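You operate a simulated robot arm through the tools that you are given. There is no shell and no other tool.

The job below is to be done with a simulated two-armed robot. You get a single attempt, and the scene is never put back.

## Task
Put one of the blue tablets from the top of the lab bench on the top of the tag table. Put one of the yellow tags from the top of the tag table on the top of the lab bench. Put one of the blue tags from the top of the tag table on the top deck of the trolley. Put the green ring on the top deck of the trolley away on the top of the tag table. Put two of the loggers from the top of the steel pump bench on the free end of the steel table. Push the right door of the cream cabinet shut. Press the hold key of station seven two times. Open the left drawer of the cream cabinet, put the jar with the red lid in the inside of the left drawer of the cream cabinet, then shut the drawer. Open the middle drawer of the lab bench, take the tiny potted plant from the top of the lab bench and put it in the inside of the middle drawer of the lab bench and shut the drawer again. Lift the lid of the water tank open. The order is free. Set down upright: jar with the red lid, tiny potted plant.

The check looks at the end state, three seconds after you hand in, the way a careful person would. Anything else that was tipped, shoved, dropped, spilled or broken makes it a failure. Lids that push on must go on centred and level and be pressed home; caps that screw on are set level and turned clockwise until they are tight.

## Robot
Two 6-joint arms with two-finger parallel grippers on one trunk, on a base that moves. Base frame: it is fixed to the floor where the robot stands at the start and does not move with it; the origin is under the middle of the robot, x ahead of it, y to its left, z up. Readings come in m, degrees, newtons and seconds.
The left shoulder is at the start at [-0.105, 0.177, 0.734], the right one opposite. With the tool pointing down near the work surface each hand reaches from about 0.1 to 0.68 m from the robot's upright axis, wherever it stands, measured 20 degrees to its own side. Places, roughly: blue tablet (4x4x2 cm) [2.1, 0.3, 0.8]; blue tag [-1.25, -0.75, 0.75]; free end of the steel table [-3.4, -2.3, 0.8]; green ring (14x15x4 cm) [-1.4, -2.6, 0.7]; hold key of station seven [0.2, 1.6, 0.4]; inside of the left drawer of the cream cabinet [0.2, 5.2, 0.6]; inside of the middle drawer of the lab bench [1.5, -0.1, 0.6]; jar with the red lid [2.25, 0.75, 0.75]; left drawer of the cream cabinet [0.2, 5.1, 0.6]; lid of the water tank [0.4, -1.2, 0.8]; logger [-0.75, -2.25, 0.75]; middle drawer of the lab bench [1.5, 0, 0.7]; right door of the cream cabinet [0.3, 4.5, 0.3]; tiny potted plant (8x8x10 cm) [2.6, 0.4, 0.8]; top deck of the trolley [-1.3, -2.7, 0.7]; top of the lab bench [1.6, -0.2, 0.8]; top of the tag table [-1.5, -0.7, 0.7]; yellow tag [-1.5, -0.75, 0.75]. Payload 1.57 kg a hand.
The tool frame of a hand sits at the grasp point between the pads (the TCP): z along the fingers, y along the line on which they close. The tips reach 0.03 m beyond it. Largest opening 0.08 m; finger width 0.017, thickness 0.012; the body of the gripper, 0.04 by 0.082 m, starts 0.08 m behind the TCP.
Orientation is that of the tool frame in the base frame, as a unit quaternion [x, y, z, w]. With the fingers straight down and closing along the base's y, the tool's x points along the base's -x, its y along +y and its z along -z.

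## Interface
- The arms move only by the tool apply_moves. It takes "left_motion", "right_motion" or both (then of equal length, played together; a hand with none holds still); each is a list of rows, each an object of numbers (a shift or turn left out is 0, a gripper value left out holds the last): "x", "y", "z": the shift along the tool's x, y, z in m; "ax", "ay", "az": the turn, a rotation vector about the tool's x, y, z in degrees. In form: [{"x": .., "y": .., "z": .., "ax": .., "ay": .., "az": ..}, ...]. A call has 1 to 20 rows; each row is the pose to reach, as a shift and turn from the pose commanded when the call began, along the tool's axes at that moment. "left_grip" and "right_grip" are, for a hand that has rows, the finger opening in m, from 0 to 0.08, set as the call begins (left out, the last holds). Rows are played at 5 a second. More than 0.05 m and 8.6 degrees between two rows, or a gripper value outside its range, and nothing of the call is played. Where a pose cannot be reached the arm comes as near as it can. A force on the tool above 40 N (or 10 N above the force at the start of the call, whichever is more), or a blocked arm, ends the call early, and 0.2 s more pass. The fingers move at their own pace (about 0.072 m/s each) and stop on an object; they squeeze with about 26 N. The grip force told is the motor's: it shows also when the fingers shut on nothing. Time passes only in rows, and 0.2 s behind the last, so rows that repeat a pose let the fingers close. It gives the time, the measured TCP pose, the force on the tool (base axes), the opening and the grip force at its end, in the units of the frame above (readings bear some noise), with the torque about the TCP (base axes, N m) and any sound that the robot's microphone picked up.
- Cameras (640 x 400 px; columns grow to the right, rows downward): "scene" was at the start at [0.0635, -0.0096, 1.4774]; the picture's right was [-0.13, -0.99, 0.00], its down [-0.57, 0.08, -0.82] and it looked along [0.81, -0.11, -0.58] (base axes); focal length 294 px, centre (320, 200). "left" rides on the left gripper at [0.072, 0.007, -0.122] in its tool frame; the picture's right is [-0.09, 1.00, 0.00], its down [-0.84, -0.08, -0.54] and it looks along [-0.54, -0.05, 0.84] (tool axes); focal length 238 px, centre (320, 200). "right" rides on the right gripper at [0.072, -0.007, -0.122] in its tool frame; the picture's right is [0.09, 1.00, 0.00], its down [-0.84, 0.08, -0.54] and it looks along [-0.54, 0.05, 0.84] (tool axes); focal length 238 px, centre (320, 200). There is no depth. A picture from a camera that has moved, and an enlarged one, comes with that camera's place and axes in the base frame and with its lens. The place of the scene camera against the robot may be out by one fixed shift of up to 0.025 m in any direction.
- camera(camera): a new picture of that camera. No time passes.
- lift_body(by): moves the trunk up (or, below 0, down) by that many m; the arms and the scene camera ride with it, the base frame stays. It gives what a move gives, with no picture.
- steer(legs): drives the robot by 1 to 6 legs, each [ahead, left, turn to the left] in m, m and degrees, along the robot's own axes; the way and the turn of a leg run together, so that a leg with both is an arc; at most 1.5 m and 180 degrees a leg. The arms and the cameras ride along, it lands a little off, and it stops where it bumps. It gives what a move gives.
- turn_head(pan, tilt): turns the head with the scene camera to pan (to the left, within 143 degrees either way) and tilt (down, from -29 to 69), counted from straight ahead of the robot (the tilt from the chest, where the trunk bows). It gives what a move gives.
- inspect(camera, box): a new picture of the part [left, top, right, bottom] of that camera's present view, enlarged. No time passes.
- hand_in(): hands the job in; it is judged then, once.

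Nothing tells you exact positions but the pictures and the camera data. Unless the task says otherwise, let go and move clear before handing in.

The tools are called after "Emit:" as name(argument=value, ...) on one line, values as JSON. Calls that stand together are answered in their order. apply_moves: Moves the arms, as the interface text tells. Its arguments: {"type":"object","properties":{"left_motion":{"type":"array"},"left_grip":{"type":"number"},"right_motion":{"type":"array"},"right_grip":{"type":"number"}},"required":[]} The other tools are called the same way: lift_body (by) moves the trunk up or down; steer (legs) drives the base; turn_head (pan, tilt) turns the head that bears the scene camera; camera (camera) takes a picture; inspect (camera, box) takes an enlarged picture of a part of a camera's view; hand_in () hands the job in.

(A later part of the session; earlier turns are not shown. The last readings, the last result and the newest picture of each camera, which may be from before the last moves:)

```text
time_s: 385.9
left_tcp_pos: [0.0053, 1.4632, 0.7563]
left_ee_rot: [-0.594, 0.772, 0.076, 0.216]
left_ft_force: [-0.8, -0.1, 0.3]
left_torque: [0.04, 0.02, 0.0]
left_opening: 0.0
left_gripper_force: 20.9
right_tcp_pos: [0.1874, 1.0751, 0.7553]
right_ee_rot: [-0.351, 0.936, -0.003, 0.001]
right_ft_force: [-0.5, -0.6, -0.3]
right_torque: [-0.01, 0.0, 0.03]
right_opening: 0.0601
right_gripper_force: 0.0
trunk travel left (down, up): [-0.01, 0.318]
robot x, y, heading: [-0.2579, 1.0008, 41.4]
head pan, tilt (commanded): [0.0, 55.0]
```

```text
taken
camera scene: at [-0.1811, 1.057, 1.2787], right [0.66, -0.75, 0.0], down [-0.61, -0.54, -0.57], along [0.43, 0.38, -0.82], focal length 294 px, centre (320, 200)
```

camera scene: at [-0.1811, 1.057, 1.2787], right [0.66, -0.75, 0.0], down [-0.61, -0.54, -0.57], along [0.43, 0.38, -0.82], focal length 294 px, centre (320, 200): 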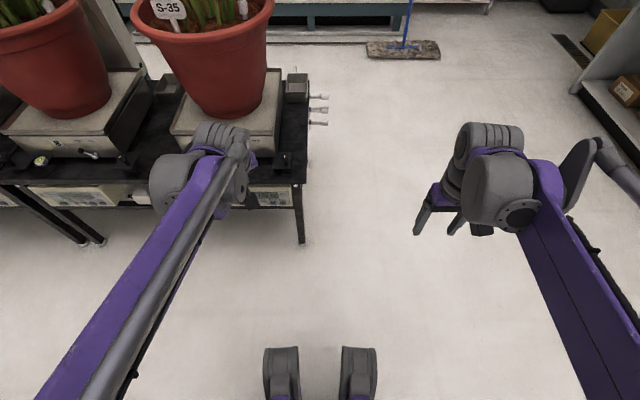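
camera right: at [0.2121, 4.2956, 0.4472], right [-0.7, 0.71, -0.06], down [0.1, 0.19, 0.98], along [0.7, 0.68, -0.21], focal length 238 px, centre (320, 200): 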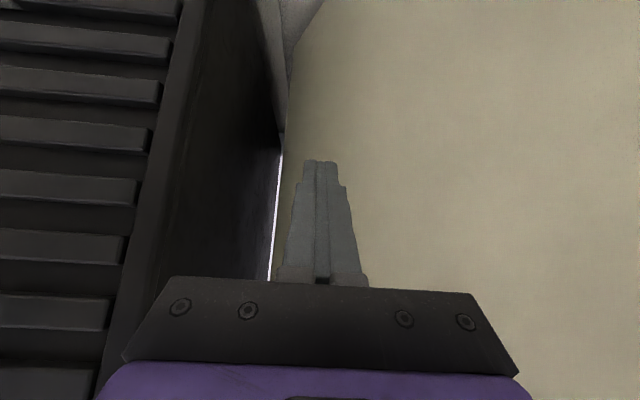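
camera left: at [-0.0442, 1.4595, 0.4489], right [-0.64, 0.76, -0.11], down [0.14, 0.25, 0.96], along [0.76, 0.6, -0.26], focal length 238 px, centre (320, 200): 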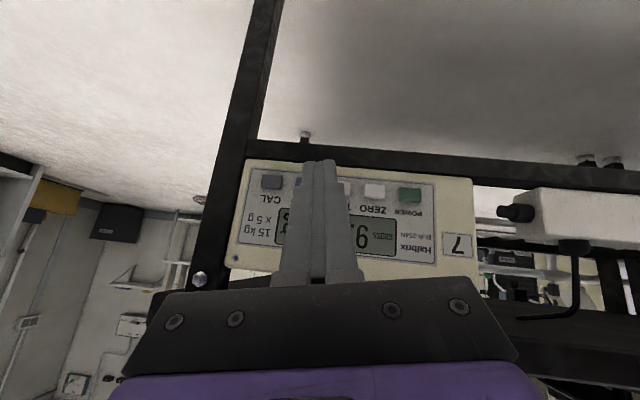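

Unwinding works with every step reached. Now I'll bring the tool straight down with no yaw.

Emit:
apply_moves(left_motion=[{"ax": -0.1, "ay": 4.5, "az": 5.5}, {"ax": -0.2, "ay": 8.9, "az": 11.1}, {"ax": -0.3, "ay": 13.4, "az": 16.6}, {"ax": -0.4, "ay": 17.9, "az": 22.1}, {"ax": -0.5, "ay": 22.3, "az": 27.7}, {"ax": -0.6, "ay": 26.8, "az": 33.2}, {"ax": -0.6, "ay": 26.8, "az": 33.2}])

Emit:
camera(camera="scene")

```text
time_s: 387.6
left_tcp_pos: [0.005, 1.4626, 0.7555]
left_ee_rot: [-0.354, 0.935, 0.0, 0.001]
left_ft_force: [-0.7, 0.4, -0.1]
left_torque: [0.02, -0.02, 0.01]
left_opening: 0.0002
left_gripper_force: 21.0
right_tcp_pos: [0.1866, 1.0743, 0.756]
right_ee_rot: [-0.35, 0.937, -0.003, 0.001]
right_ft_force: [0.1, -0.3, 0.1]
right_torque: [0.0, -0.01, 0.03]
right_opening: 0.06
right_gripper_force: 0.0
trunk travel left (down, up): [-0.01, 0.318]
robot x, y, heading: [-0.2555, 1.0005, 41.2]
head pan, tilt (commanded): [0.0, 55.0]
```

```text
taken
camera scene: at [-0.1813, 1.0568, 1.2787], right [0.66, -0.75, 0.0], down [-0.61, -0.54, -0.57], along [0.43, 0.38, -0.82], focal length 294 px, centre (320, 200)
```

scene: 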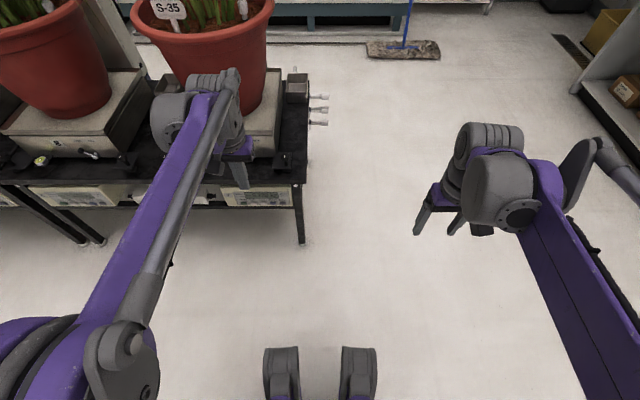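

The left wrist is back to normal. I'll approach the HOLD key with the tool almost vertical (20° forward tilt), which stays clear of the joint limit.

Emit:
apply_moves(left_motion=[{"z": 0.04, "ay": -6.7}, {"z": 0.08, "ay": -13.4}, {"z": 0.12, "ay": -20}, {"z": 0.16, "x": -0.02, "ay": -20}, {"z": 0.2, "x": -0.04, "ay": -20}, {"z": 0.24, "x": -0.06, "ay": -20}, {"z": 0.28, "x": -0.08, "ay": -20}, {"z": 0.32, "x": -0.1, "ay": -20}, {"z": 0.361, "x": -0.11, "ay": -20}, {"z": 0.361, "x": -0.11, "ay": -20}])

Emit:
camera(camera="left")

Emit:
inspect(camera="scene", box=[200, 140, 320, 230])

```text
time_s: 389.8
left_tcp_pos: [0.0891, 1.5382, 0.3935]
left_ee_rot: [-0.349, 0.921, 0.063, 0.164]
left_ft_force: [0.7, -0.8, -0.5]
left_torque: [-0.03, -0.03, 0.0]
left_opening: 0.0
left_gripper_force: 21.2
right_tcp_pos: [0.1876, 1.0746, 0.7555]
right_ee_rot: [-0.35, 0.937, -0.002, 0.001]
right_ft_force: [0.0, -0.2, -0.4]
right_torque: [0.01, -0.02, 0.05]
right_opening: 0.06
right_gripper_force: 0.1
trunk travel left (down, up): [-0.01, 0.318]
robot x, y, heading: [-0.2602, 0.9999, 41.2]
head pan, tilt (commanded): [0.0, 55.0]
```

```text
taken
camera left: at [0.0021, 1.4698, 0.4825], right [-0.6, 0.8, 0.03], down [0.5, 0.34, 0.8], along [0.63, 0.49, -0.6], focal length 238 px, centre (320, 200)
```

left: 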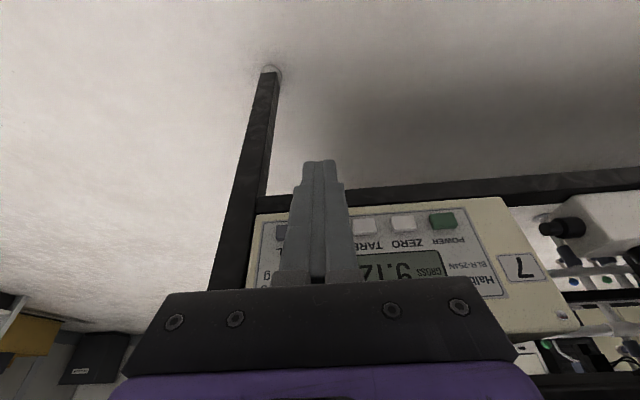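

```text
4.44 times, centred on (260, 185) of scene
camera zoom: at [-0.1814, 1.0568, 1.2787], right [0.66, -0.75, 0.0], down [-0.61, -0.54, -0.57], along [0.43, 0.38, -0.82], focal length 1308 px, centre (587, 267)
```

zoom: 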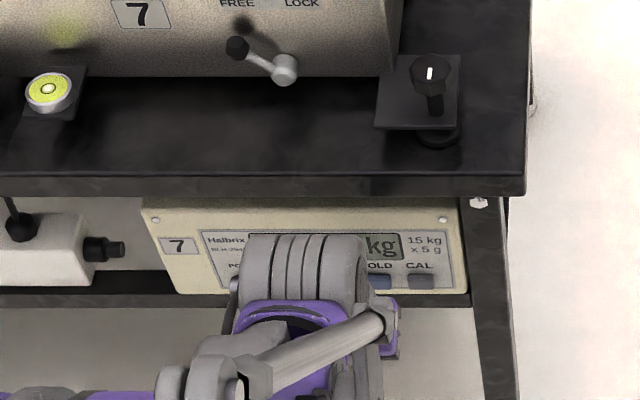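

The finger is centred on HOLD. I'll move forward to just short of the key, then press in small steps.

Emit:
apply_moves(left_motion=[{"x": -0.025, "z": 0.009}, {"x": -0.047, "z": 0.017}, {"x": -0.047, "z": 0.017}])

Emit:
inspect(camera="left", box=[220, 140, 420, 265])

Emit:
inspect(camera="scene", box=[200, 140, 320, 230])

```text
time_s: 390.6
left_tcp_pos: [0.1265, 1.5715, 0.3954]
left_ee_rot: [-0.35, 0.92, 0.063, 0.163]
left_ft_force: [0.7, -0.1, 0.0]
left_torque: [0.01, -0.01, 0.0]
left_opening: 0.0001
left_gripper_force: 21.4
right_tcp_pos: [0.1876, 1.0739, 0.7565]
right_ee_rot: [-0.35, 0.937, -0.003, 0.001]
right_ft_force: [0.1, -0.6, 0.1]
right_torque: [-0.02, -0.05, -0.01]
right_opening: 0.0602
right_gripper_force: 0.1
trunk travel left (down, up): [-0.01, 0.318]
robot x, y, heading: [-0.2566, 1.0046, 41.6]
head pan, tilt (commanded): [0.0, 55.0]
```

```text
3.20 times, centred on (320, 202) of left
camera zoom: at [0.0394, 1.5038, 0.4829], right [-0.6, 0.8, 0.03], down [0.5, 0.34, 0.8], along [0.63, 0.49, -0.6], focal length 763 px, centre (320, 192)
```

zoom: 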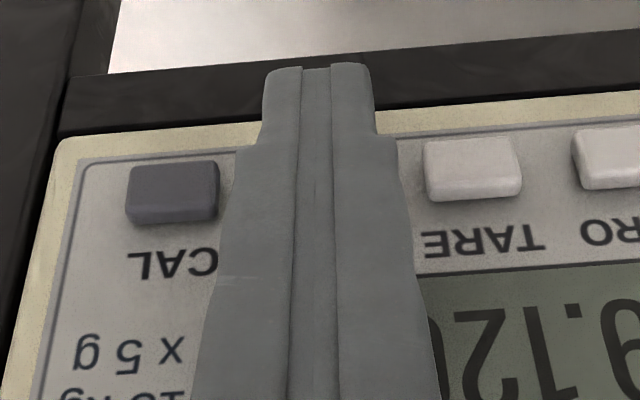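

```text
4.44 times, centred on (260, 185) of scene
camera zoom: at [-0.1813, 1.0568, 1.2787], right [0.66, -0.75, 0.0], down [-0.61, -0.54, -0.57], along [0.43, 0.38, -0.82], focal length 1308 px, centre (587, 267)
```

zoom: 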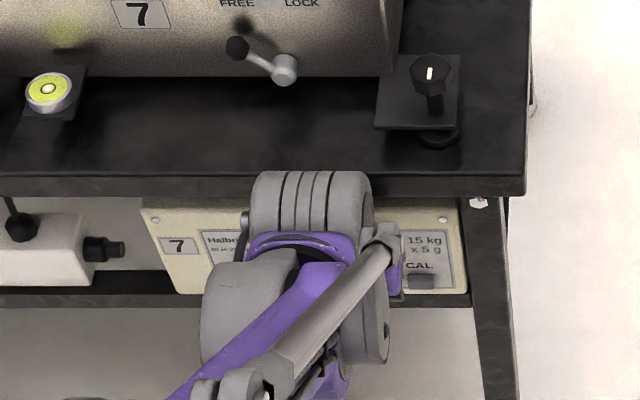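

Aligned between CAL and TARE. Pressing forward in small increments while watching force and sound.

Emit:
apply_moves(left_motion=[{"x": -0.0047, "z": 0.0017}, {"x": -0.0094, "z": 0.0034}, {"x": -0.0122, "z": 0.0044}])

Emit:
apply_moves(left_motion=[{"x": -0.0019, "z": 0.0007}, {"x": -0.0038, "z": 0.0014}])

```text
time_s: 391.4
left_tcp_pos: [0.1355, 1.5798, 0.3946]
left_ee_rot: [-0.349, 0.921, 0.063, 0.164]
left_ft_force: [-0.2, -0.1, -0.1]
left_torque: [0.01, 0.04, 0.03]
left_opening: 0.0001
left_gripper_force: 21.7
right_tcp_pos: [0.1879, 1.0746, 0.7553]
right_ee_rot: [-0.351, 0.936, -0.003, 0.001]
right_ft_force: [0.0, -0.4, 0.1]
right_torque: [0.02, -0.02, -0.01]
right_opening: 0.0599
right_gripper_force: 0.0
trunk travel left (down, up): [-0.01, 0.318]
robot x, y, heading: [-0.2542, 1.0028, 41.5]
head pan, tilt (commanded): [0.0, 55.0]
```

```text
time_s: 391.9
left_tcp_pos: [0.1381, 1.5822, 0.3936]
left_ee_rot: [-0.35, 0.92, 0.063, 0.163]
left_ft_force: [-0.8, -0.1, 0.1]
left_torque: [0.01, 0.02, 0.01]
left_opening: 0.0001
left_gripper_force: 21.3
right_tcp_pos: [0.187, 1.0741, 0.7556]
right_ee_rot: [-0.351, 0.937, -0.003, 0.001]
right_ft_force: [-0.1, -0.3, 0.0]
right_torque: [-0.04, 0.01, -0.02]
right_opening: 0.06
right_gripper_force: 0.0
trunk travel left (down, up): [-0.01, 0.318]
robot x, y, heading: [-0.2531, 0.9988, 41.4]
head pan, tilt (commanded): [0.0, 55.0]
```

Emit:
apply_moves(left_motion=[{"x": -0.0019, "z": 0.0007}, {"x": -0.0038, "z": 0.0014}])

Emit:
apply_moves(left_motion=[{"x": -0.0019, "z": 0.0007}, {"x": -0.0038, "z": 0.0014}])

Emit:
inspect(camera="left", box=[220, 140, 420, 265])

```text
time_s: 392.6
left_tcp_pos: [0.1415, 1.5835, 0.3946]
left_ee_rot: [-0.349, 0.921, 0.063, 0.162]
left_ft_force: [-4.2, -3.6, -0.1]
left_torque: [-0.08, 0.13, 0.02]
left_opening: 0.0
left_gripper_force: 21.3
right_tcp_pos: [0.1879, 1.0747, 0.7551]
right_ee_rot: [-0.35, 0.937, -0.003, 0.001]
right_ft_force: [-0.1, 0.0, -0.7]
right_torque: [-0.02, 0.0, -0.03]
right_opening: 0.06
right_gripper_force: 0.0
trunk travel left (down, up): [-0.01, 0.318]
robot x, y, heading: [-0.2538, 1.0027, 41.1]
head pan, tilt (commanded): [0.0, 55.0]
heard: click
```

```text
time_s: 393.1
left_tcp_pos: [0.1414, 1.5854, 0.395]
left_ee_rot: [-0.349, 0.921, 0.062, 0.163]
left_ft_force: [-22.2, -23.4, -8.5]
left_torque: [1.26, -1.0, -0.36]
left_opening: 0.0
left_gripper_force: 21.1
right_tcp_pos: [0.1871, 1.0732, 0.7554]
right_ee_rot: [-0.351, 0.936, -0.003, 0.0]
right_ft_force: [-0.2, 0.2, 0.1]
right_torque: [-0.01, -0.01, -0.02]
right_opening: 0.0599
right_gripper_force: 0.0
trunk travel left (down, up): [-0.01, 0.318]
robot x, y, heading: [-0.2541, 1.0001, 41.2]
head pan, tilt (commanded): [0.0, 55.0]
```

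```text
3.20 times, centred on (320, 202) of left
camera zoom: at [0.0555, 1.5178, 0.4847], right [-0.59, 0.8, 0.03], down [0.5, 0.34, 0.8], along [0.63, 0.49, -0.61], focal length 763 px, centre (320, 192)
```

zoom: 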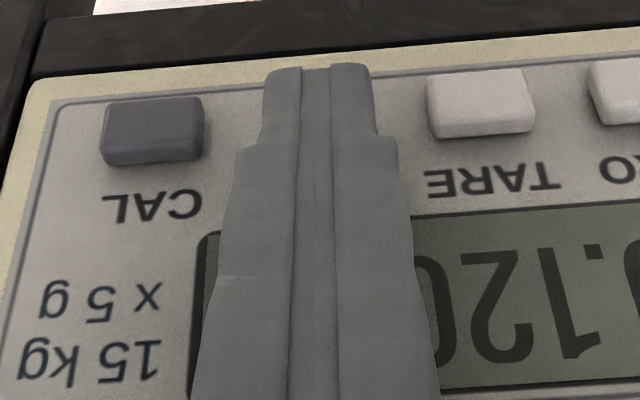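

A click was heard: that's the first press. I'll release and check the display.

Emit:
apply_moves(left_motion=[{"x": 0.01, "z": -0.0036}, {"x": 0.0188, "z": -0.0068}, {"x": 0.0188, "z": -0.0068}])

Emit:
inspect(camera="left", box=[220, 140, 620, 390])

Emit:
inspect(camera="scene", box=[220, 160, 320, 210])

```text
time_s: 393.9
left_tcp_pos: [0.1288, 1.5741, 0.3949]
left_ee_rot: [-0.349, 0.921, 0.063, 0.163]
left_ft_force: [0.0, -0.6, 0.8]
left_torque: [-0.01, -0.01, 0.01]
left_opening: 0.0002
left_gripper_force: 21.2
right_tcp_pos: [0.1869, 1.0745, 0.7556]
right_ee_rot: [-0.351, 0.936, -0.003, 0.001]
right_ft_force: [0.1, -0.2, 0.0]
right_torque: [-0.03, 0.01, -0.02]
right_opening: 0.0601
right_gripper_force: 0.0
trunk travel left (down, up): [-0.01, 0.318]
robot x, y, heading: [-0.2521, 0.9981, 41.1]
head pan, tilt (commanded): [0.0, 55.0]
```

```text
1.60 times, centred on (420, 265) of left
camera zoom: at [0.0413, 1.5068, 0.4841], right [-0.6, 0.8, 0.03], down [0.5, 0.34, 0.8], along [0.63, 0.49, -0.6], focal length 381 px, centre (160, 96)
```

zoom: 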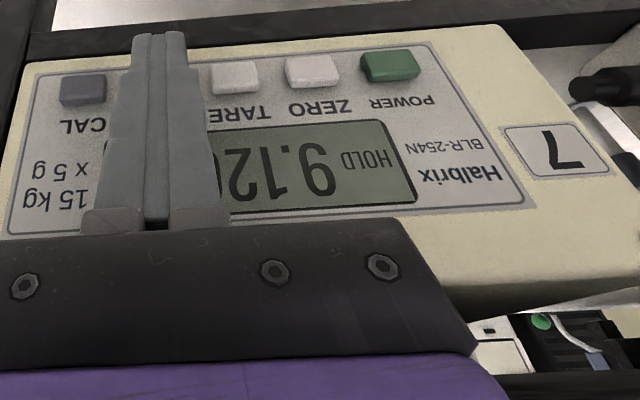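

```text
6.40 times, centred on (270, 185) of scene
camera zoom: at [-0.1812, 1.0569, 1.2787], right [0.66, -0.75, 0.0], down [-0.61, -0.54, -0.57], along [0.43, 0.38, -0.82], focal length 1884 px, centre (640, 296)
```

zoom: 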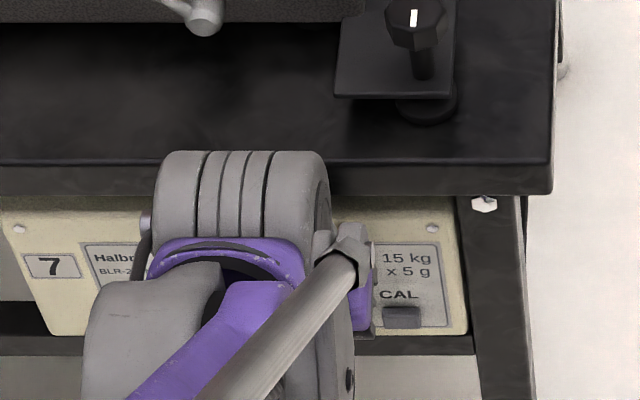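

The display now reads HOLD, so the first press registered. Pressing a second time.

Emit:
apply_moves(left_motion=[{"x": -0.008, "z": 0.0029}, {"x": -0.0135, "z": 0.0049}, {"x": -0.0155, "z": 0.0056}, {"x": -0.017, "z": 0.0062}])

```text
time_s: 394.9
left_tcp_pos: [0.1414, 1.5866, 0.3949]
left_ee_rot: [-0.349, 0.921, 0.061, 0.163]
left_ft_force: [-8.4, -7.6, 4.1]
left_torque: [-0.13, 0.17, -0.01]
left_opening: 0.0001
left_gripper_force: 21.5
right_tcp_pos: [0.1866, 1.0741, 0.755]
right_ee_rot: [-0.351, 0.936, -0.002, 0.0]
right_ft_force: [0.5, -0.2, -0.5]
right_torque: [-0.01, -0.02, -0.01]
right_opening: 0.0601
right_gripper_force: 0.0
trunk travel left (down, up): [-0.01, 0.318]
robot x, y, heading: [-0.2591, 0.9992, 41.3]
head pan, tilt (commanded): [0.0, 55.0]
heard: click
```

A second click was heard. I'll release, back away and check the display.

Emit:
apply_moves(left_motion=[{"x": 0.01, "z": -0.0036}, {"x": 0.03, "z": -0.011}, {"x": 0.06, "z": -0.022}, {"x": 0.1, "z": -0.036}, {"x": 0.13, "z": -0.06}])

Emit:
camera(camera="left")

Emit:
inspect(camera="scene", box=[200, 150, 320, 225])

```text
time_s: 396.1
left_tcp_pos: [0.0384, 1.4914, 0.4073]
left_ee_rot: [-0.349, 0.92, 0.063, 0.164]
left_ft_force: [0.2, 0.3, 0.7]
left_torque: [0.0, 0.0, 0.01]
left_opening: 0.0
left_gripper_force: 21.5
right_tcp_pos: [0.1868, 1.0734, 0.7553]
right_ee_rot: [-0.351, 0.936, -0.002, 0.001]
right_ft_force: [-0.4, -0.5, 0.6]
right_torque: [0.06, -0.01, 0.02]
right_opening: 0.0599
right_gripper_force: 0.0
trunk travel left (down, up): [-0.01, 0.318]
robot x, y, heading: [-0.2545, 0.9987, 41.2]
head pan, tilt (commanded): [0.0, 55.0]
```

```text
taken
camera left: at [-0.0477, 1.424, 0.4955], right [-0.6, 0.8, 0.03], down [0.5, 0.34, 0.8], along [0.63, 0.49, -0.6], focal length 238 px, centre (320, 200)
```

left: 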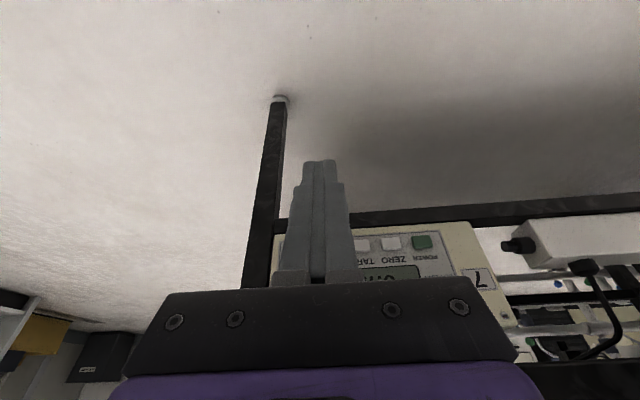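

```text
5.33 times, centred on (260, 188) of scene
camera zoom: at [-0.1815, 1.0566, 1.2787], right [0.66, -0.75, 0.0], down [-0.61, -0.54, -0.57], along [0.43, 0.38, -0.82], focal length 1570 px, centre (640, 267)
```

zoom: 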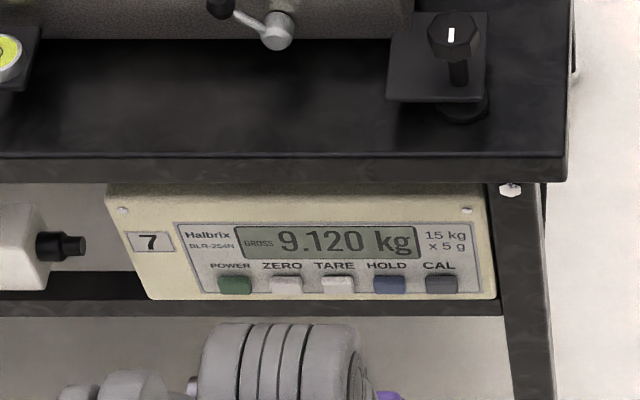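

The display is back to GROSS after the second press, so both presses registered. I'll raise the arms and trunk, then head to the bench for a blue tablet.

Emit:
apply_moves(left_motion=[{"x": 0.01, "z": -0.035}, {"x": -0.003, "z": -0.07, "ay": 5}, {"x": -0.016, "z": -0.105, "ay": 10}, {"x": -0.029, "z": -0.14, "ay": 15}, {"x": -0.042, "z": -0.175, "ay": 20}, {"x": -0.055, "z": -0.21, "ay": 20}, {"x": -0.068, "z": -0.245, "ay": 20}, {"x": -0.08, "z": -0.28, "ay": 20}], left_grip=0.08)

Emit:
lift_body(by=0.25)

Emit:
steer(legs=[[0, 0, -90], [0.65, 0, 0], [0, 1.45, 0]])

Emit:
turn_head(pan=0, tilt=45)

Emit:
camera(camera="scene")

```text
time_s: 397.9
left_tcp_pos: [0.0225, 1.4771, 0.6936]
left_ee_rot: [-0.354, 0.935, 0.002, 0.001]
left_ft_force: [-0.9, 0.1, 0.6]
left_torque: [-0.01, -0.01, 0.01]
left_opening: 0.0801
left_gripper_force: 0.0
right_tcp_pos: [0.1872, 1.0748, 0.7557]
right_ee_rot: [-0.351, 0.936, -0.002, 0.0]
right_ft_force: [-0.9, -0.8, -0.1]
right_torque: [-0.01, -0.02, -0.01]
right_opening: 0.06
right_gripper_force: 0.1
trunk travel left (down, up): [-0.01, 0.318]
robot x, y, heading: [-0.2532, 1.0013, 41.4]
head pan, tilt (commanded): [0.0, 55.0]
```

```text
time_s: 400.5
left_tcp_pos: [0.019, 1.4768, 0.9478]
left_ee_rot: [-0.355, 0.935, 0.001, 0.002]
left_ft_force: [0.3, 0.6, 0.0]
left_torque: [-0.03, -0.01, -0.01]
left_opening: 0.0801
left_gripper_force: 0.0
right_tcp_pos: [0.1865, 1.0736, 1.005]
right_ee_rot: [-0.351, 0.936, -0.002, 0.001]
right_ft_force: [-0.5, 0.7, 0.3]
right_torque: [0.02, 0.04, 0.01]
right_opening: 0.0601
right_gripper_force: 0.0
trunk travel left (down, up): [-0.26, 0.068]
robot x, y, heading: [-0.2552, 0.9987, 41.5]
head pan, tilt (commanded): [0.0, 55.0]
```

```text
time_s: 420.3
left_tcp_pos: [1.7213, 1.204, 0.9479]
left_ee_rot: [0.405, 0.914, -0.001, 0.002]
left_ft_force: [-0.1, -0.1, 0.1]
left_torque: [0.03, 0.0, 0.02]
left_opening: 0.0799
left_gripper_force: 0.0
right_tcp_pos: [1.3211, 1.0318, 1.0058]
right_ee_rot: [0.408, 0.913, -0.003, -0.002]
right_ft_force: [0.1, 1.5, 0.1]
right_torque: [-0.01, 0.0, 0.01]
right_opening: 0.06
right_gripper_force: 0.1
trunk travel left (down, up): [-0.26, 0.068]
robot x, y, heading: [1.2434, 1.4757, -47.9]
head pan, tilt (commanded): [0.0, 55.0]
```

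```text
time_s: 421.0
left_tcp_pos: [1.724, 1.2041, 0.9469]
left_ee_rot: [0.404, 0.915, 0.0, 0.002]
left_ft_force: [-0.3, -0.3, 0.4]
left_torque: [0.01, 0.0, 0.02]
left_opening: 0.0801
left_gripper_force: 0.0
right_tcp_pos: [1.3206, 1.0314, 1.006]
right_ee_rot: [0.409, 0.913, -0.002, -0.001]
right_ft_force: [0.2, 0.9, -0.1]
right_torque: [-0.03, -0.01, 0.0]
right_opening: 0.0599
right_gripper_force: 0.0
trunk travel left (down, up): [-0.26, 0.068]
robot x, y, heading: [1.242, 1.4706, -47.7]
head pan, tilt (commanded): [0.0, 45.0]
```

```text
taken
camera scene: at [1.283, 1.4448, 1.5468], right [-0.74, -0.67, 0.0], down [-0.47, 0.53, -0.71], along [0.47, -0.52, -0.71], focal length 294 px, centre (320, 200)
```

scene: 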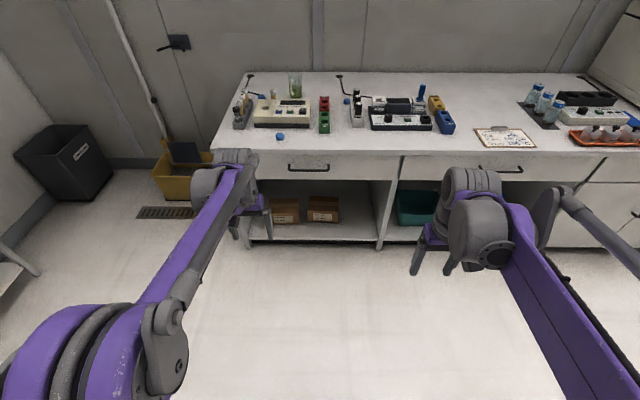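

Driving up to the bench front for the tablet.

Emit:
steer(legs=[[0.61, 0.02, -1]])

Emit:
camera(camera="left")

```text
time_s: 424.4
left_tcp_pos: [2.1276, 0.7452, 0.947]
left_ee_rot: [0.42, 0.908, 0.0, 0.002]
left_ft_force: [-0.5, 0.8, -0.3]
left_torque: [-0.03, -0.02, -0.01]
left_opening: 0.0799
left_gripper_force: 0.2
right_tcp_pos: [1.7216, 0.5855, 1.0067]
right_ee_rot: [0.423, 0.906, -0.002, -0.001]
right_ft_force: [0.0, -0.4, 0.0]
right_torque: [0.01, 0.01, 0.01]
right_opening: 0.06
right_gripper_force: 0.0
trunk travel left (down, up): [-0.26, 0.068]
robot x, y, heading: [1.6584, 1.0308, -49.7]
head pan, tilt (commanded): [0.0, 45.0]
```

```text
taken
camera left: at [2.0843, 0.8039, 1.0681], right [0.82, 0.58, 0.0], down [0.48, -0.69, 0.54], along [0.31, -0.44, -0.84], focal length 238 px, centre (320, 200)
```

left: 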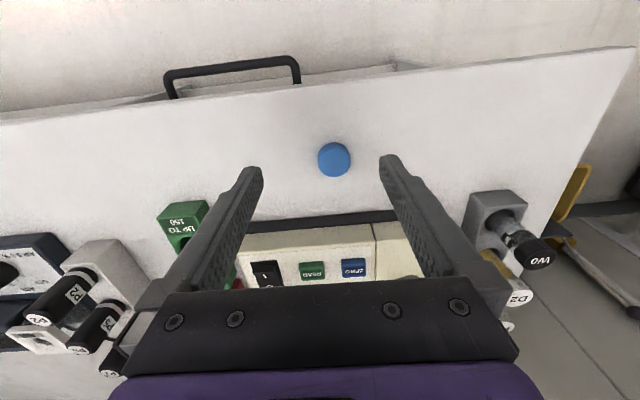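

The blue tablet is just ahead of the hand. I'll centre above it and descend partway.

Emit:
apply_moves(left_motion=[{"x": -0.02, "y": 0.008, "z": 0.02}, {"x": -0.034, "y": 0.0134, "z": 0.05}, {"x": -0.034, "y": 0.0134, "z": 0.07}, {"x": -0.034, "y": 0.0134, "z": 0.07}])

Emit:
camera(camera="left")

```text
time_s: 425.4
left_tcp_pos: [2.1598, 0.7292, 0.8802]
left_ee_rot: [0.42, 0.908, 0.0, 0.002]
left_ft_force: [-0.6, 0.5, -0.2]
left_torque: [0.04, 0.0, -0.01]
left_opening: 0.0797
left_gripper_force: 0.0
right_tcp_pos: [1.7217, 0.5842, 1.0056]
right_ee_rot: [0.423, 0.906, -0.002, -0.002]
right_ft_force: [0.5, -0.4, -0.3]
right_torque: [0.0, 0.02, 0.02]
right_opening: 0.0601
right_gripper_force: 0.1
trunk travel left (down, up): [-0.26, 0.068]
robot x, y, heading: [1.6603, 1.0258, -50.1]
head pan, tilt (commanded): [0.0, 45.0]
```

```text
taken
camera left: at [2.1169, 0.7877, 1.0003], right [0.82, 0.58, 0.0], down [0.48, -0.69, 0.54], along [0.31, -0.44, -0.84], focal length 238 px, centre (320, 200)
```

left: 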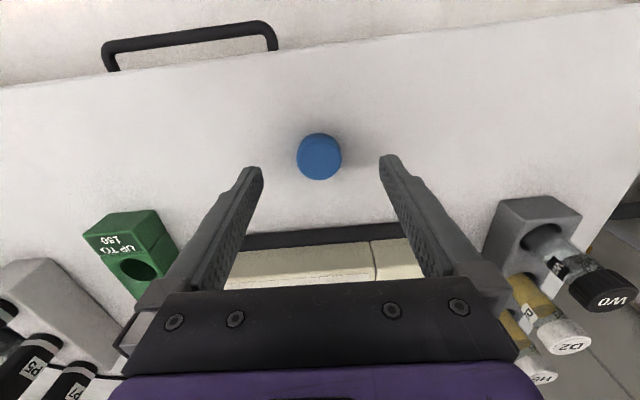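

Centred. Descending and gripping the tablet.

Emit:
apply_moves(left_motion=[{"x": -0.003, "z": 0.02}, {"x": -0.003, "z": 0.038}, {"x": -0.003, "z": 0.045}, {"x": -0.003, "z": 0.045}])

Emit:
apply_moves(left_motion=[{"z": 0}, {"z": 0}, {"z": 0}, {"z": 0}], left_grip=0.0)

Emit:
apply_moves(left_motion=[{"z": -0.03}, {"z": -0.07}, {"z": -0.11}])

Emit:
camera(camera="left")

```text
time_s: 426.4
left_tcp_pos: [2.1611, 0.7242, 0.8341]
left_ee_rot: [0.42, 0.908, -0.001, 0.002]
left_ft_force: [0.1, 0.6, 0.1]
left_torque: [0.03, -0.02, -0.02]
left_opening: 0.0799
left_gripper_force: 0.0
right_tcp_pos: [1.7207, 0.5869, 1.0049]
right_ee_rot: [0.423, 0.906, -0.001, -0.002]
right_ft_force: [0.1, -0.4, -0.4]
right_torque: [-0.03, 0.02, -0.02]
right_opening: 0.06
right_gripper_force: 0.1
trunk travel left (down, up): [-0.26, 0.068]
robot x, y, heading: [1.6564, 1.0255, -50.1]
head pan, tilt (commanded): [0.0, 45.0]
```

```text
time_s: 427.4
left_tcp_pos: [2.1616, 0.7247, 0.8331]
left_ee_rot: [0.42, 0.908, 0.0, 0.002]
left_ft_force: [0.1, 0.6, -0.7]
left_torque: [0.02, 0.02, -0.01]
left_opening: 0.0361
left_gripper_force: 26.3
right_tcp_pos: [1.7211, 0.5854, 1.0046]
right_ee_rot: [0.423, 0.906, -0.002, -0.002]
right_ft_force: [-0.1, -0.2, 0.1]
right_torque: [0.01, -0.04, 0.02]
right_opening: 0.0601
right_gripper_force: 0.1
trunk travel left (down, up): [-0.26, 0.068]
robot x, y, heading: [1.6548, 1.0308, -49.9]
head pan, tilt (commanded): [0.0, 45.0]
```

```text
time_s: 428.2
left_tcp_pos: [2.1588, 0.728, 0.9437]
left_ee_rot: [0.419, 0.908, -0.001, 0.002]
left_ft_force: [0.1, 0.3, -0.3]
left_torque: [0.01, 0.01, 0.0]
left_opening: 0.0361
left_gripper_force: 26.1
right_tcp_pos: [1.7213, 0.5856, 1.005]
right_ee_rot: [0.423, 0.906, -0.002, -0.001]
right_ft_force: [-0.9, -0.6, -0.8]
right_torque: [-0.02, 0.03, -0.02]
right_opening: 0.06
right_gripper_force: 0.2
trunk travel left (down, up): [-0.26, 0.068]
robot x, y, heading: [1.655, 1.028, -49.5]
head pan, tilt (commanded): [0.0, 45.0]
```

```text
taken
camera left: at [2.1161, 0.7876, 1.0636], right [0.82, 0.58, 0.0], down [0.48, -0.69, 0.54], along [0.31, -0.44, -0.84], focal length 238 px, centre (320, 200)
```

left: 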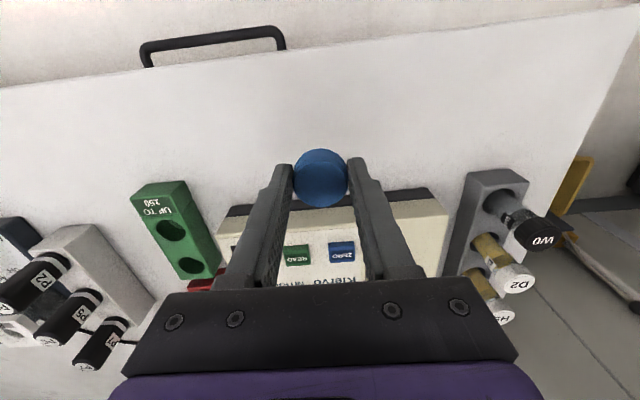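

Tablet gripped. I'll pull it in, then drive to open floor, turn around, and look toward the tag table.

Emit:
apply_moves(left_motion=[{"x": 0.04, "z": -0.03}, {"x": 0.08, "z": -0.06}, {"x": 0.12, "z": -0.09}, {"x": 0.16, "z": -0.1}])

Emit:
steer(legs=[[-0.25, 0, 0.8], [0, -1.45, 0], [0, 0, 180]])

Emit:
turn_head(pan=45, tilt=30)

Emit:
camera(camera="scene")

```text
time_s: 429.2
left_tcp_pos: [2.0511, 0.8521, 1.0436]
left_ee_rot: [0.42, 0.908, 0.0, 0.002]
left_ft_force: [-0.3, -0.1, -0.6]
left_torque: [-0.04, -0.04, 0.01]
left_opening: 0.0362
left_gripper_force: 26.2
right_tcp_pos: [1.7208, 0.5875, 1.0059]
right_ee_rot: [0.424, 0.906, -0.002, 0.0]
right_ft_force: [-0.6, 0.8, -0.3]
right_torque: [-0.04, 0.0, 0.05]
right_opening: 0.0597
right_gripper_force: 0.1
trunk travel left (down, up): [-0.26, 0.068]
robot x, y, heading: [1.6616, 1.0289, -49.5]
head pan, tilt (commanded): [0.0, 45.0]
```

```text
time_s: 451.0
left_tcp_pos: [0.0067, 0.3668, 1.042]
left_ee_rot: [0.935, -0.356, -0.002, 0.0]
left_ft_force: [0.0, 0.4, -0.7]
left_torque: [0.05, 0.0, 0.01]
left_opening: 0.036
left_gripper_force: 25.9
right_tcp_pos: [0.298, 0.6748, 1.0058]
right_ee_rot: [0.933, -0.361, 0.001, -0.002]
right_ft_force: [0.5, -0.1, 0.2]
right_torque: [0.02, -0.03, 0.03]
right_opening: 0.06
right_gripper_force: 0.1
trunk travel left (down, up): [-0.26, 0.068]
robot x, y, heading: [0.4216, 0.2437, 137.9]
head pan, tilt (commanded): [0.0, 45.0]
```

```text
time_s: 452.1
left_tcp_pos: [0.0069, 0.3667, 1.0449]
left_ee_rot: [0.934, -0.356, -0.002, 0.001]
left_ft_force: [0.2, 0.5, -0.6]
left_torque: [-0.02, 0.01, 0.0]
left_opening: 0.036
left_gripper_force: 25.7
right_tcp_pos: [0.2985, 0.6745, 1.0055]
right_ee_rot: [0.933, -0.361, 0.001, -0.003]
right_ft_force: [-0.4, -0.5, -0.6]
right_torque: [0.0, -0.01, 0.01]
right_opening: 0.0599
right_gripper_force: 0.1
trunk travel left (down, up): [-0.26, 0.068]
robot x, y, heading: [0.4255, 0.2444, 138.1]
head pan, tilt (commanded): [45.0, 30.0]
```

```text
taken
camera scene: at [0.3761, 0.2145, 1.5695], right [-0.05, 1.0, 0.0], down [0.5, 0.03, -0.87], along [-0.86, -0.05, -0.5], focal length 294 px, centre (320, 200)
```

scene: 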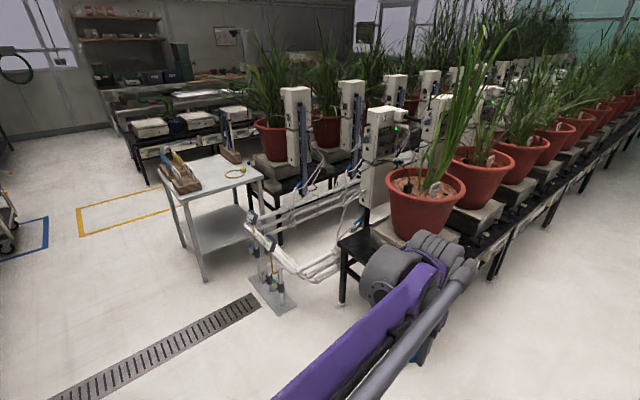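

The tag table is ahead-left, with a pipe stand at its right corner. I'll straighten my heading and slide left to stand at the table's open side.

Emit:
steer(legs=[[0, 0, -6.8], [-0.2, 1.4, 0]])

Emit:
turn_head(pan=30, tilt=40)

Emit:
camera(camera="scene")

```text
time_s: 465.1
left_tcp_pos: [-0.9151, -0.6049, 1.0439]
left_ee_rot: [0.899, -0.438, -0.002, 0.001]
left_ft_force: [-0.2, -0.5, -1.0]
left_torque: [-0.05, -0.02, 0.0]
left_opening: 0.0359
left_gripper_force: 25.5
right_tcp_pos: [-0.5735, -0.3522, 1.0056]
right_ee_rot: [0.897, -0.441, 0.001, -0.003]
right_ft_force: [0.1, 0.2, -0.4]
right_torque: [0.0, 0.02, 0.0]
right_opening: 0.0601
right_gripper_force: 0.1
trunk travel left (down, up): [-0.26, 0.068]
robot x, y, heading: [-0.5263, -0.7958, 127.6]
head pan, tilt (commanded): [45.0, 30.0]
```

```text
time_s: 465.9
left_tcp_pos: [-0.915, -0.602, 1.0436]
left_ee_rot: [0.899, -0.439, -0.002, 0.001]
left_ft_force: [-0.6, -0.4, 0.3]
left_torque: [-0.02, -0.02, 0.02]
left_opening: 0.0357
left_gripper_force: 26.1
right_tcp_pos: [-0.573, -0.3523, 1.0052]
right_ee_rot: [0.897, -0.442, 0.001, -0.002]
right_ft_force: [-0.3, 0.2, 0.3]
right_torque: [0.0, 0.04, -0.01]
right_opening: 0.0602
right_gripper_force: 0.1
trunk travel left (down, up): [-0.26, 0.068]
robot x, y, heading: [-0.5262, -0.7954, 127.8]
head pan, tilt (commanded): [30.0, 40.0]
```

```text
taken
camera scene: at [-0.5687, -0.7958, 1.5542], right [0.38, 0.93, 0.0], down [0.6, -0.24, -0.77], along [-0.71, 0.29, -0.64], focal length 294 px, centre (320, 200)
```

scene: 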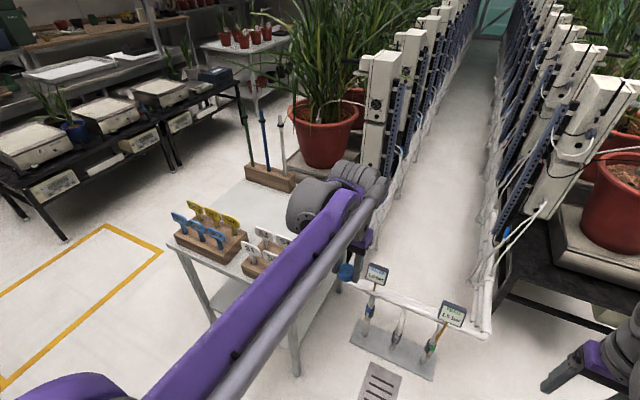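

I'll straighten up and slide half a metre left so the tag racks are right in front of me.

Emit:
steer(legs=[[0, 0, 3.6], [0, 0.52, 0]])

Emit:
turn_head(pan=0, tilt=50)

Emit:
camera(camera="scene")

Emit:
inspect(camera="scene", box=[180, 80, 460, 255])

```text
time_s: 471.3
left_tcp_pos: [-1.3092, -0.9662, 1.0448]
left_ee_rot: [0.913, -0.408, -0.002, -0.001]
left_ft_force: [0.9, -0.3, -0.6]
left_torque: [-0.01, -0.02, -0.06]
left_opening: 0.0363
left_gripper_force: 26.7
right_tcp_pos: [-0.9846, -0.6953, 1.0046]
right_ee_rot: [0.911, -0.411, 0.001, -0.003]
right_ft_force: [0.1, 0.0, 0.0]
right_torque: [-0.01, -0.03, -0.03]
right_opening: 0.0601
right_gripper_force: 0.0
trunk travel left (down, up): [-0.26, 0.068]
robot x, y, heading: [-0.9082, -1.1381, 131.7]
head pan, tilt (commanded): [30.0, 40.0]
```

```text
time_s: 472.3
left_tcp_pos: [-1.3087, -0.9673, 1.043]
left_ee_rot: [0.913, -0.409, -0.003, 0.0]
left_ft_force: [0.0, -0.1, -0.2]
left_torque: [0.04, 0.0, 0.02]
left_opening: 0.036
left_gripper_force: 25.8
right_tcp_pos: [-0.9845, -0.694, 1.0057]
right_ee_rot: [0.911, -0.412, 0.001, -0.002]
right_ft_force: [0.2, 0.2, 0.7]
right_torque: [0.0, 0.02, 0.01]
right_opening: 0.06
right_gripper_force: 0.1
trunk travel left (down, up): [-0.26, 0.068]
robot x, y, heading: [-0.9088, -1.1385, 131.4]
head pan, tilt (commanded): [0.0, 50.0]
```

```text
taken
camera scene: at [-0.9199, -1.1068, 1.54], right [0.75, 0.67, 0.0], down [0.51, -0.57, -0.64], along [-0.43, 0.48, -0.77], focal length 294 px, centre (320, 200)
```

scene: 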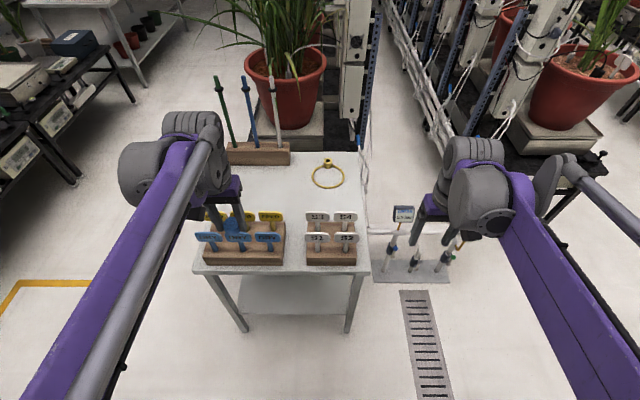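

```text
2.29 times, centred on (320, 168) of scene
camera zoom: at [-0.9199, -1.1068, 1.54], right [0.75, 0.67, 0.0], down [0.51, -0.57, -0.64], along [-0.43, 0.48, -0.77], focal length 673 px, centre (320, 274)
```

zoom: 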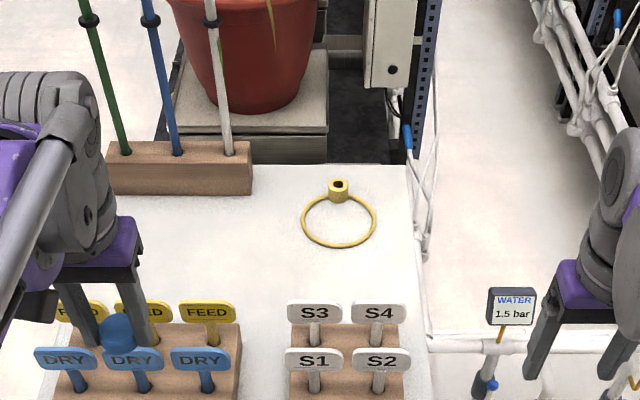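

I can read the tags: blue "DRY" in front, yellow "FEED" behind, white S1–S4 in the other rack. The area behind the white rack is free, so I'll move in and place the tablet there.

Emit:
steer(legs=[[0.11, -0.08, 0]])

Emit:
camera(camera="scene")

Emit:
camera(camera="left")

```text
time_s: 473.7
left_tcp_pos: [-1.3233, -0.8293, 1.0442]
left_ee_rot: [0.913, -0.407, -0.002, 0.0]
left_ft_force: [0.4, -0.3, -0.2]
left_torque: [-0.04, -0.01, 0.02]
left_opening: 0.0362
left_gripper_force: 26.2
right_tcp_pos: [-0.9979, -0.5577, 1.0056]
right_ee_rot: [0.911, -0.412, 0.001, -0.003]
right_ft_force: [0.9, -0.5, -0.3]
right_torque: [0.01, 0.01, -0.02]
right_opening: 0.0599
right_gripper_force: 0.0
trunk travel left (down, up): [-0.26, 0.068]
robot x, y, heading: [-0.9239, -0.9951, 131.8]
head pan, tilt (commanded): [0.0, 50.0]
```

```text
taken
camera scene: at [-0.934, -0.9686, 1.5399], right [0.75, 0.66, 0.0], down [0.51, -0.57, -0.64], along [-0.43, 0.48, -0.77], focal length 294 px, centre (320, 200)
```

scene: 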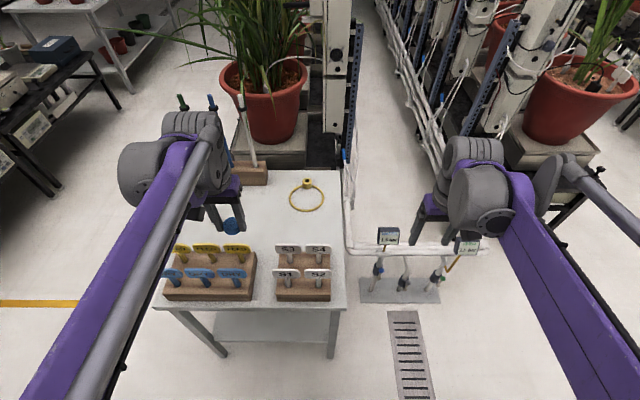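

```text
taken
camera left: at [-1.28, -0.8875, 1.1645], right [-0.8, -0.6, 0.0], down [-0.5, 0.67, 0.54], along [-0.33, 0.44, -0.84], focal length 238 px, centre (320, 200)
```

left: 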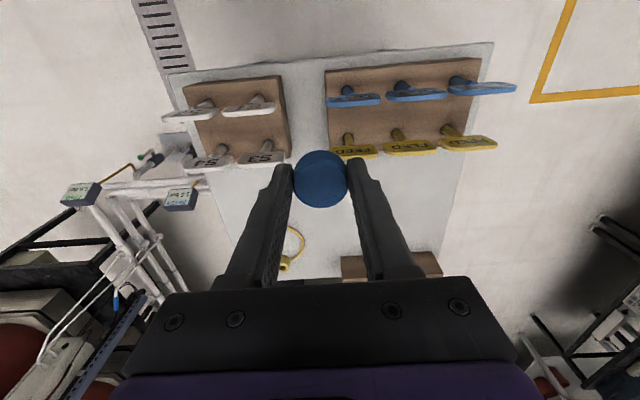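

I'll lower the tablet to a safe height, move it past the racks to the free spot, and check.

Emit:
apply_moves(left_motion=[{"z": 0.04}, {"z": 0.08}, {"z": 0.11}, {"z": 0.114, "x": -0.03, "y": -0.03}, {"z": 0.114, "x": -0.06, "y": -0.06}, {"z": 0.114, "x": -0.09, "y": -0.09}, {"z": 0.114, "x": -0.12, "y": -0.12}, {"z": 0.114, "x": -0.15, "y": -0.145}, {"z": 0.114, "x": -0.18, "y": -0.165}, {"z": 0.114, "x": -0.2, "y": -0.171}])

Emit:
camera(camera="left")

Emit:
camera(camera="scene")

```text
time_s: 475.9
left_tcp_pos: [-1.3284, -0.5649, 0.9302]
left_ee_rot: [0.913, -0.407, -0.002, 0.0]
left_ft_force: [0.3, 0.1, 0.2]
left_torque: [-0.02, 0.02, 0.01]
left_opening: 0.0362
left_gripper_force: 26.2
right_tcp_pos: [-0.9983, -0.557, 1.0047]
right_ee_rot: [0.911, -0.412, 0.003, -0.002]
right_ft_force: [1.0, -1.1, 0.4]
right_torque: [-0.03, -0.03, -0.01]
right_opening: 0.0599
right_gripper_force: 0.1
trunk travel left (down, up): [-0.26, 0.068]
robot x, y, heading: [-0.9244, -1.0007, 131.8]
head pan, tilt (commanded): [0.0, 50.0]
```

```text
taken
camera left: at [-1.2864, -0.6242, 1.0516], right [-0.8, -0.6, 0.0], down [-0.5, 0.67, 0.54], along [-0.33, 0.44, -0.84], focal length 238 px, centre (320, 200)
```

left: 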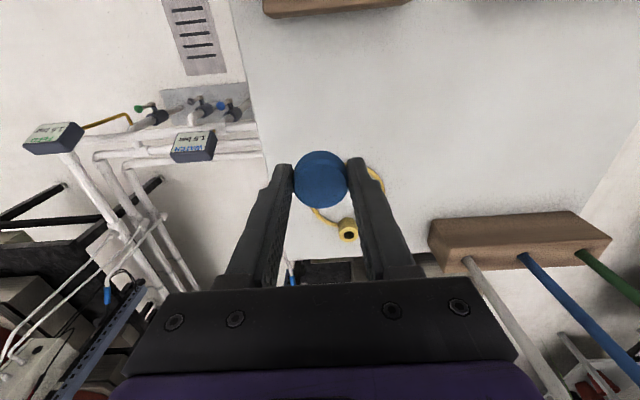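

```text
taken
camera scene: at [-0.9344, -0.9685, 1.54], right [0.75, 0.66, 0.0], down [0.51, -0.57, -0.64], along [-0.43, 0.48, -0.77], focal length 294 px, centre (320, 200)
```

scene: 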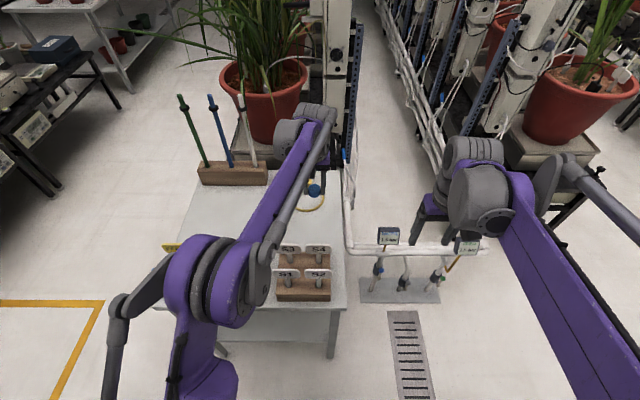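

The spot directly below is clear, between the white rack and the yellow ring. Lowering to the table.

Emit:
apply_moves(left_motion=[{"z": 0.04}, {"z": 0.08}, {"z": 0.12}, {"z": 0.15}, {"z": 0.175}, {"z": 0.175}])

Emit:
apply_moves(left_motion=[{"z": 0.006}, {"z": 0.012}, {"z": 0.012}])

Emit:
camera(camera="left")

```text
time_s: 477.3
left_tcp_pos: [-1.3299, -0.565, 0.7537]
left_ee_rot: [0.913, -0.408, -0.002, 0.0]
left_ft_force: [0.2, 0.4, 0.7]
left_torque: [-0.01, -0.01, 0.03]
left_opening: 0.0361
left_gripper_force: 25.4
right_tcp_pos: [-0.9987, -0.5577, 1.006]
right_ee_rot: [0.911, -0.412, 0.001, -0.002]
right_ft_force: [0.6, -0.6, 0.6]
right_torque: [-0.01, 0.0, 0.01]
right_opening: 0.0601
right_gripper_force: 0.1
trunk travel left (down, up): [-0.26, 0.068]
robot x, y, heading: [-0.9228, -1.0023, 131.8]
head pan, tilt (commanded): [0.0, 50.0]
```

```text
time_s: 478.1
left_tcp_pos: [-1.3301, -0.5633, 0.741]
left_ee_rot: [0.913, -0.407, -0.001, 0.001]
left_ft_force: [-0.8, -0.2, -0.1]
left_torque: [0.0, -0.01, 0.01]
left_opening: 0.0362
left_gripper_force: 26.2
right_tcp_pos: [-0.9983, -0.5579, 1.006]
right_ee_rot: [0.911, -0.412, 0.002, -0.003]
right_ft_force: [0.4, 0.4, -0.2]
right_torque: [-0.03, 0.01, 0.05]
right_opening: 0.0601
right_gripper_force: 0.1
trunk travel left (down, up): [-0.26, 0.068]
robot x, y, heading: [-0.9217, -0.9989, 131.9]
head pan, tilt (commanded): [0.0, 50.0]
```

```text
taken
camera left: at [-1.2876, -0.623, 0.862], right [-0.8, -0.6, 0.0], down [-0.5, 0.67, 0.54], along [-0.33, 0.44, -0.84], focal length 238 px, centre (320, 200)
```

left: 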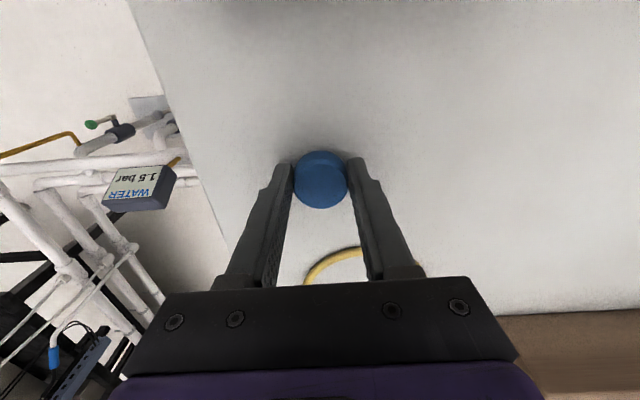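

Emit:
apply_moves(left_motion=[{"z": 0.004}, {"z": 0.008}, {"z": 0.008}])

Emit:
apply_moves(left_motion=[{"z": 0.004}, {"z": 0.006}, {"z": 0.006}])

```text
time_s: 478.9
left_tcp_pos: [-1.3293, -0.5651, 0.7334]
left_ee_rot: [0.913, -0.408, -0.002, 0.001]
left_ft_force: [-0.6, -0.8, 0.1]
left_torque: [0.0, -0.04, -0.03]
left_opening: 0.0362
left_gripper_force: 25.8
right_tcp_pos: [-0.9984, -0.5575, 1.006]
right_ee_rot: [0.911, -0.412, 0.0, -0.003]
right_ft_force: [0.7, -0.6, 0.3]
right_torque: [0.03, -0.01, -0.03]
right_opening: 0.0602
right_gripper_force: 0.0
trunk travel left (down, up): [-0.26, 0.068]
robot x, y, heading: [-0.924, -0.9992, 131.7]
head pan, tilt (commanded): [0.0, 50.0]
```

```text
time_s: 479.7
left_tcp_pos: [-1.3289, -0.5649, 0.7302]
left_ee_rot: [0.913, -0.407, -0.002, 0.0]
left_ft_force: [-3.8, 7.1, 28.0]
left_torque: [0.41, -0.16, 0.18]
left_opening: 0.0357
left_gripper_force: 26.3
right_tcp_pos: [-0.9973, -0.5576, 1.0066]
right_ee_rot: [0.912, -0.411, 0.001, -0.003]
right_ft_force: [0.3, 0.3, -0.3]
right_torque: [0.01, 0.0, 0.0]
right_opening: 0.0603
right_gripper_force: 0.1
trunk travel left (down, up): [-0.26, 0.068]
robot x, y, heading: [-0.9242, -0.9979, 131.7]
head pan, tilt (commanded): [0.0, 50.0]
```

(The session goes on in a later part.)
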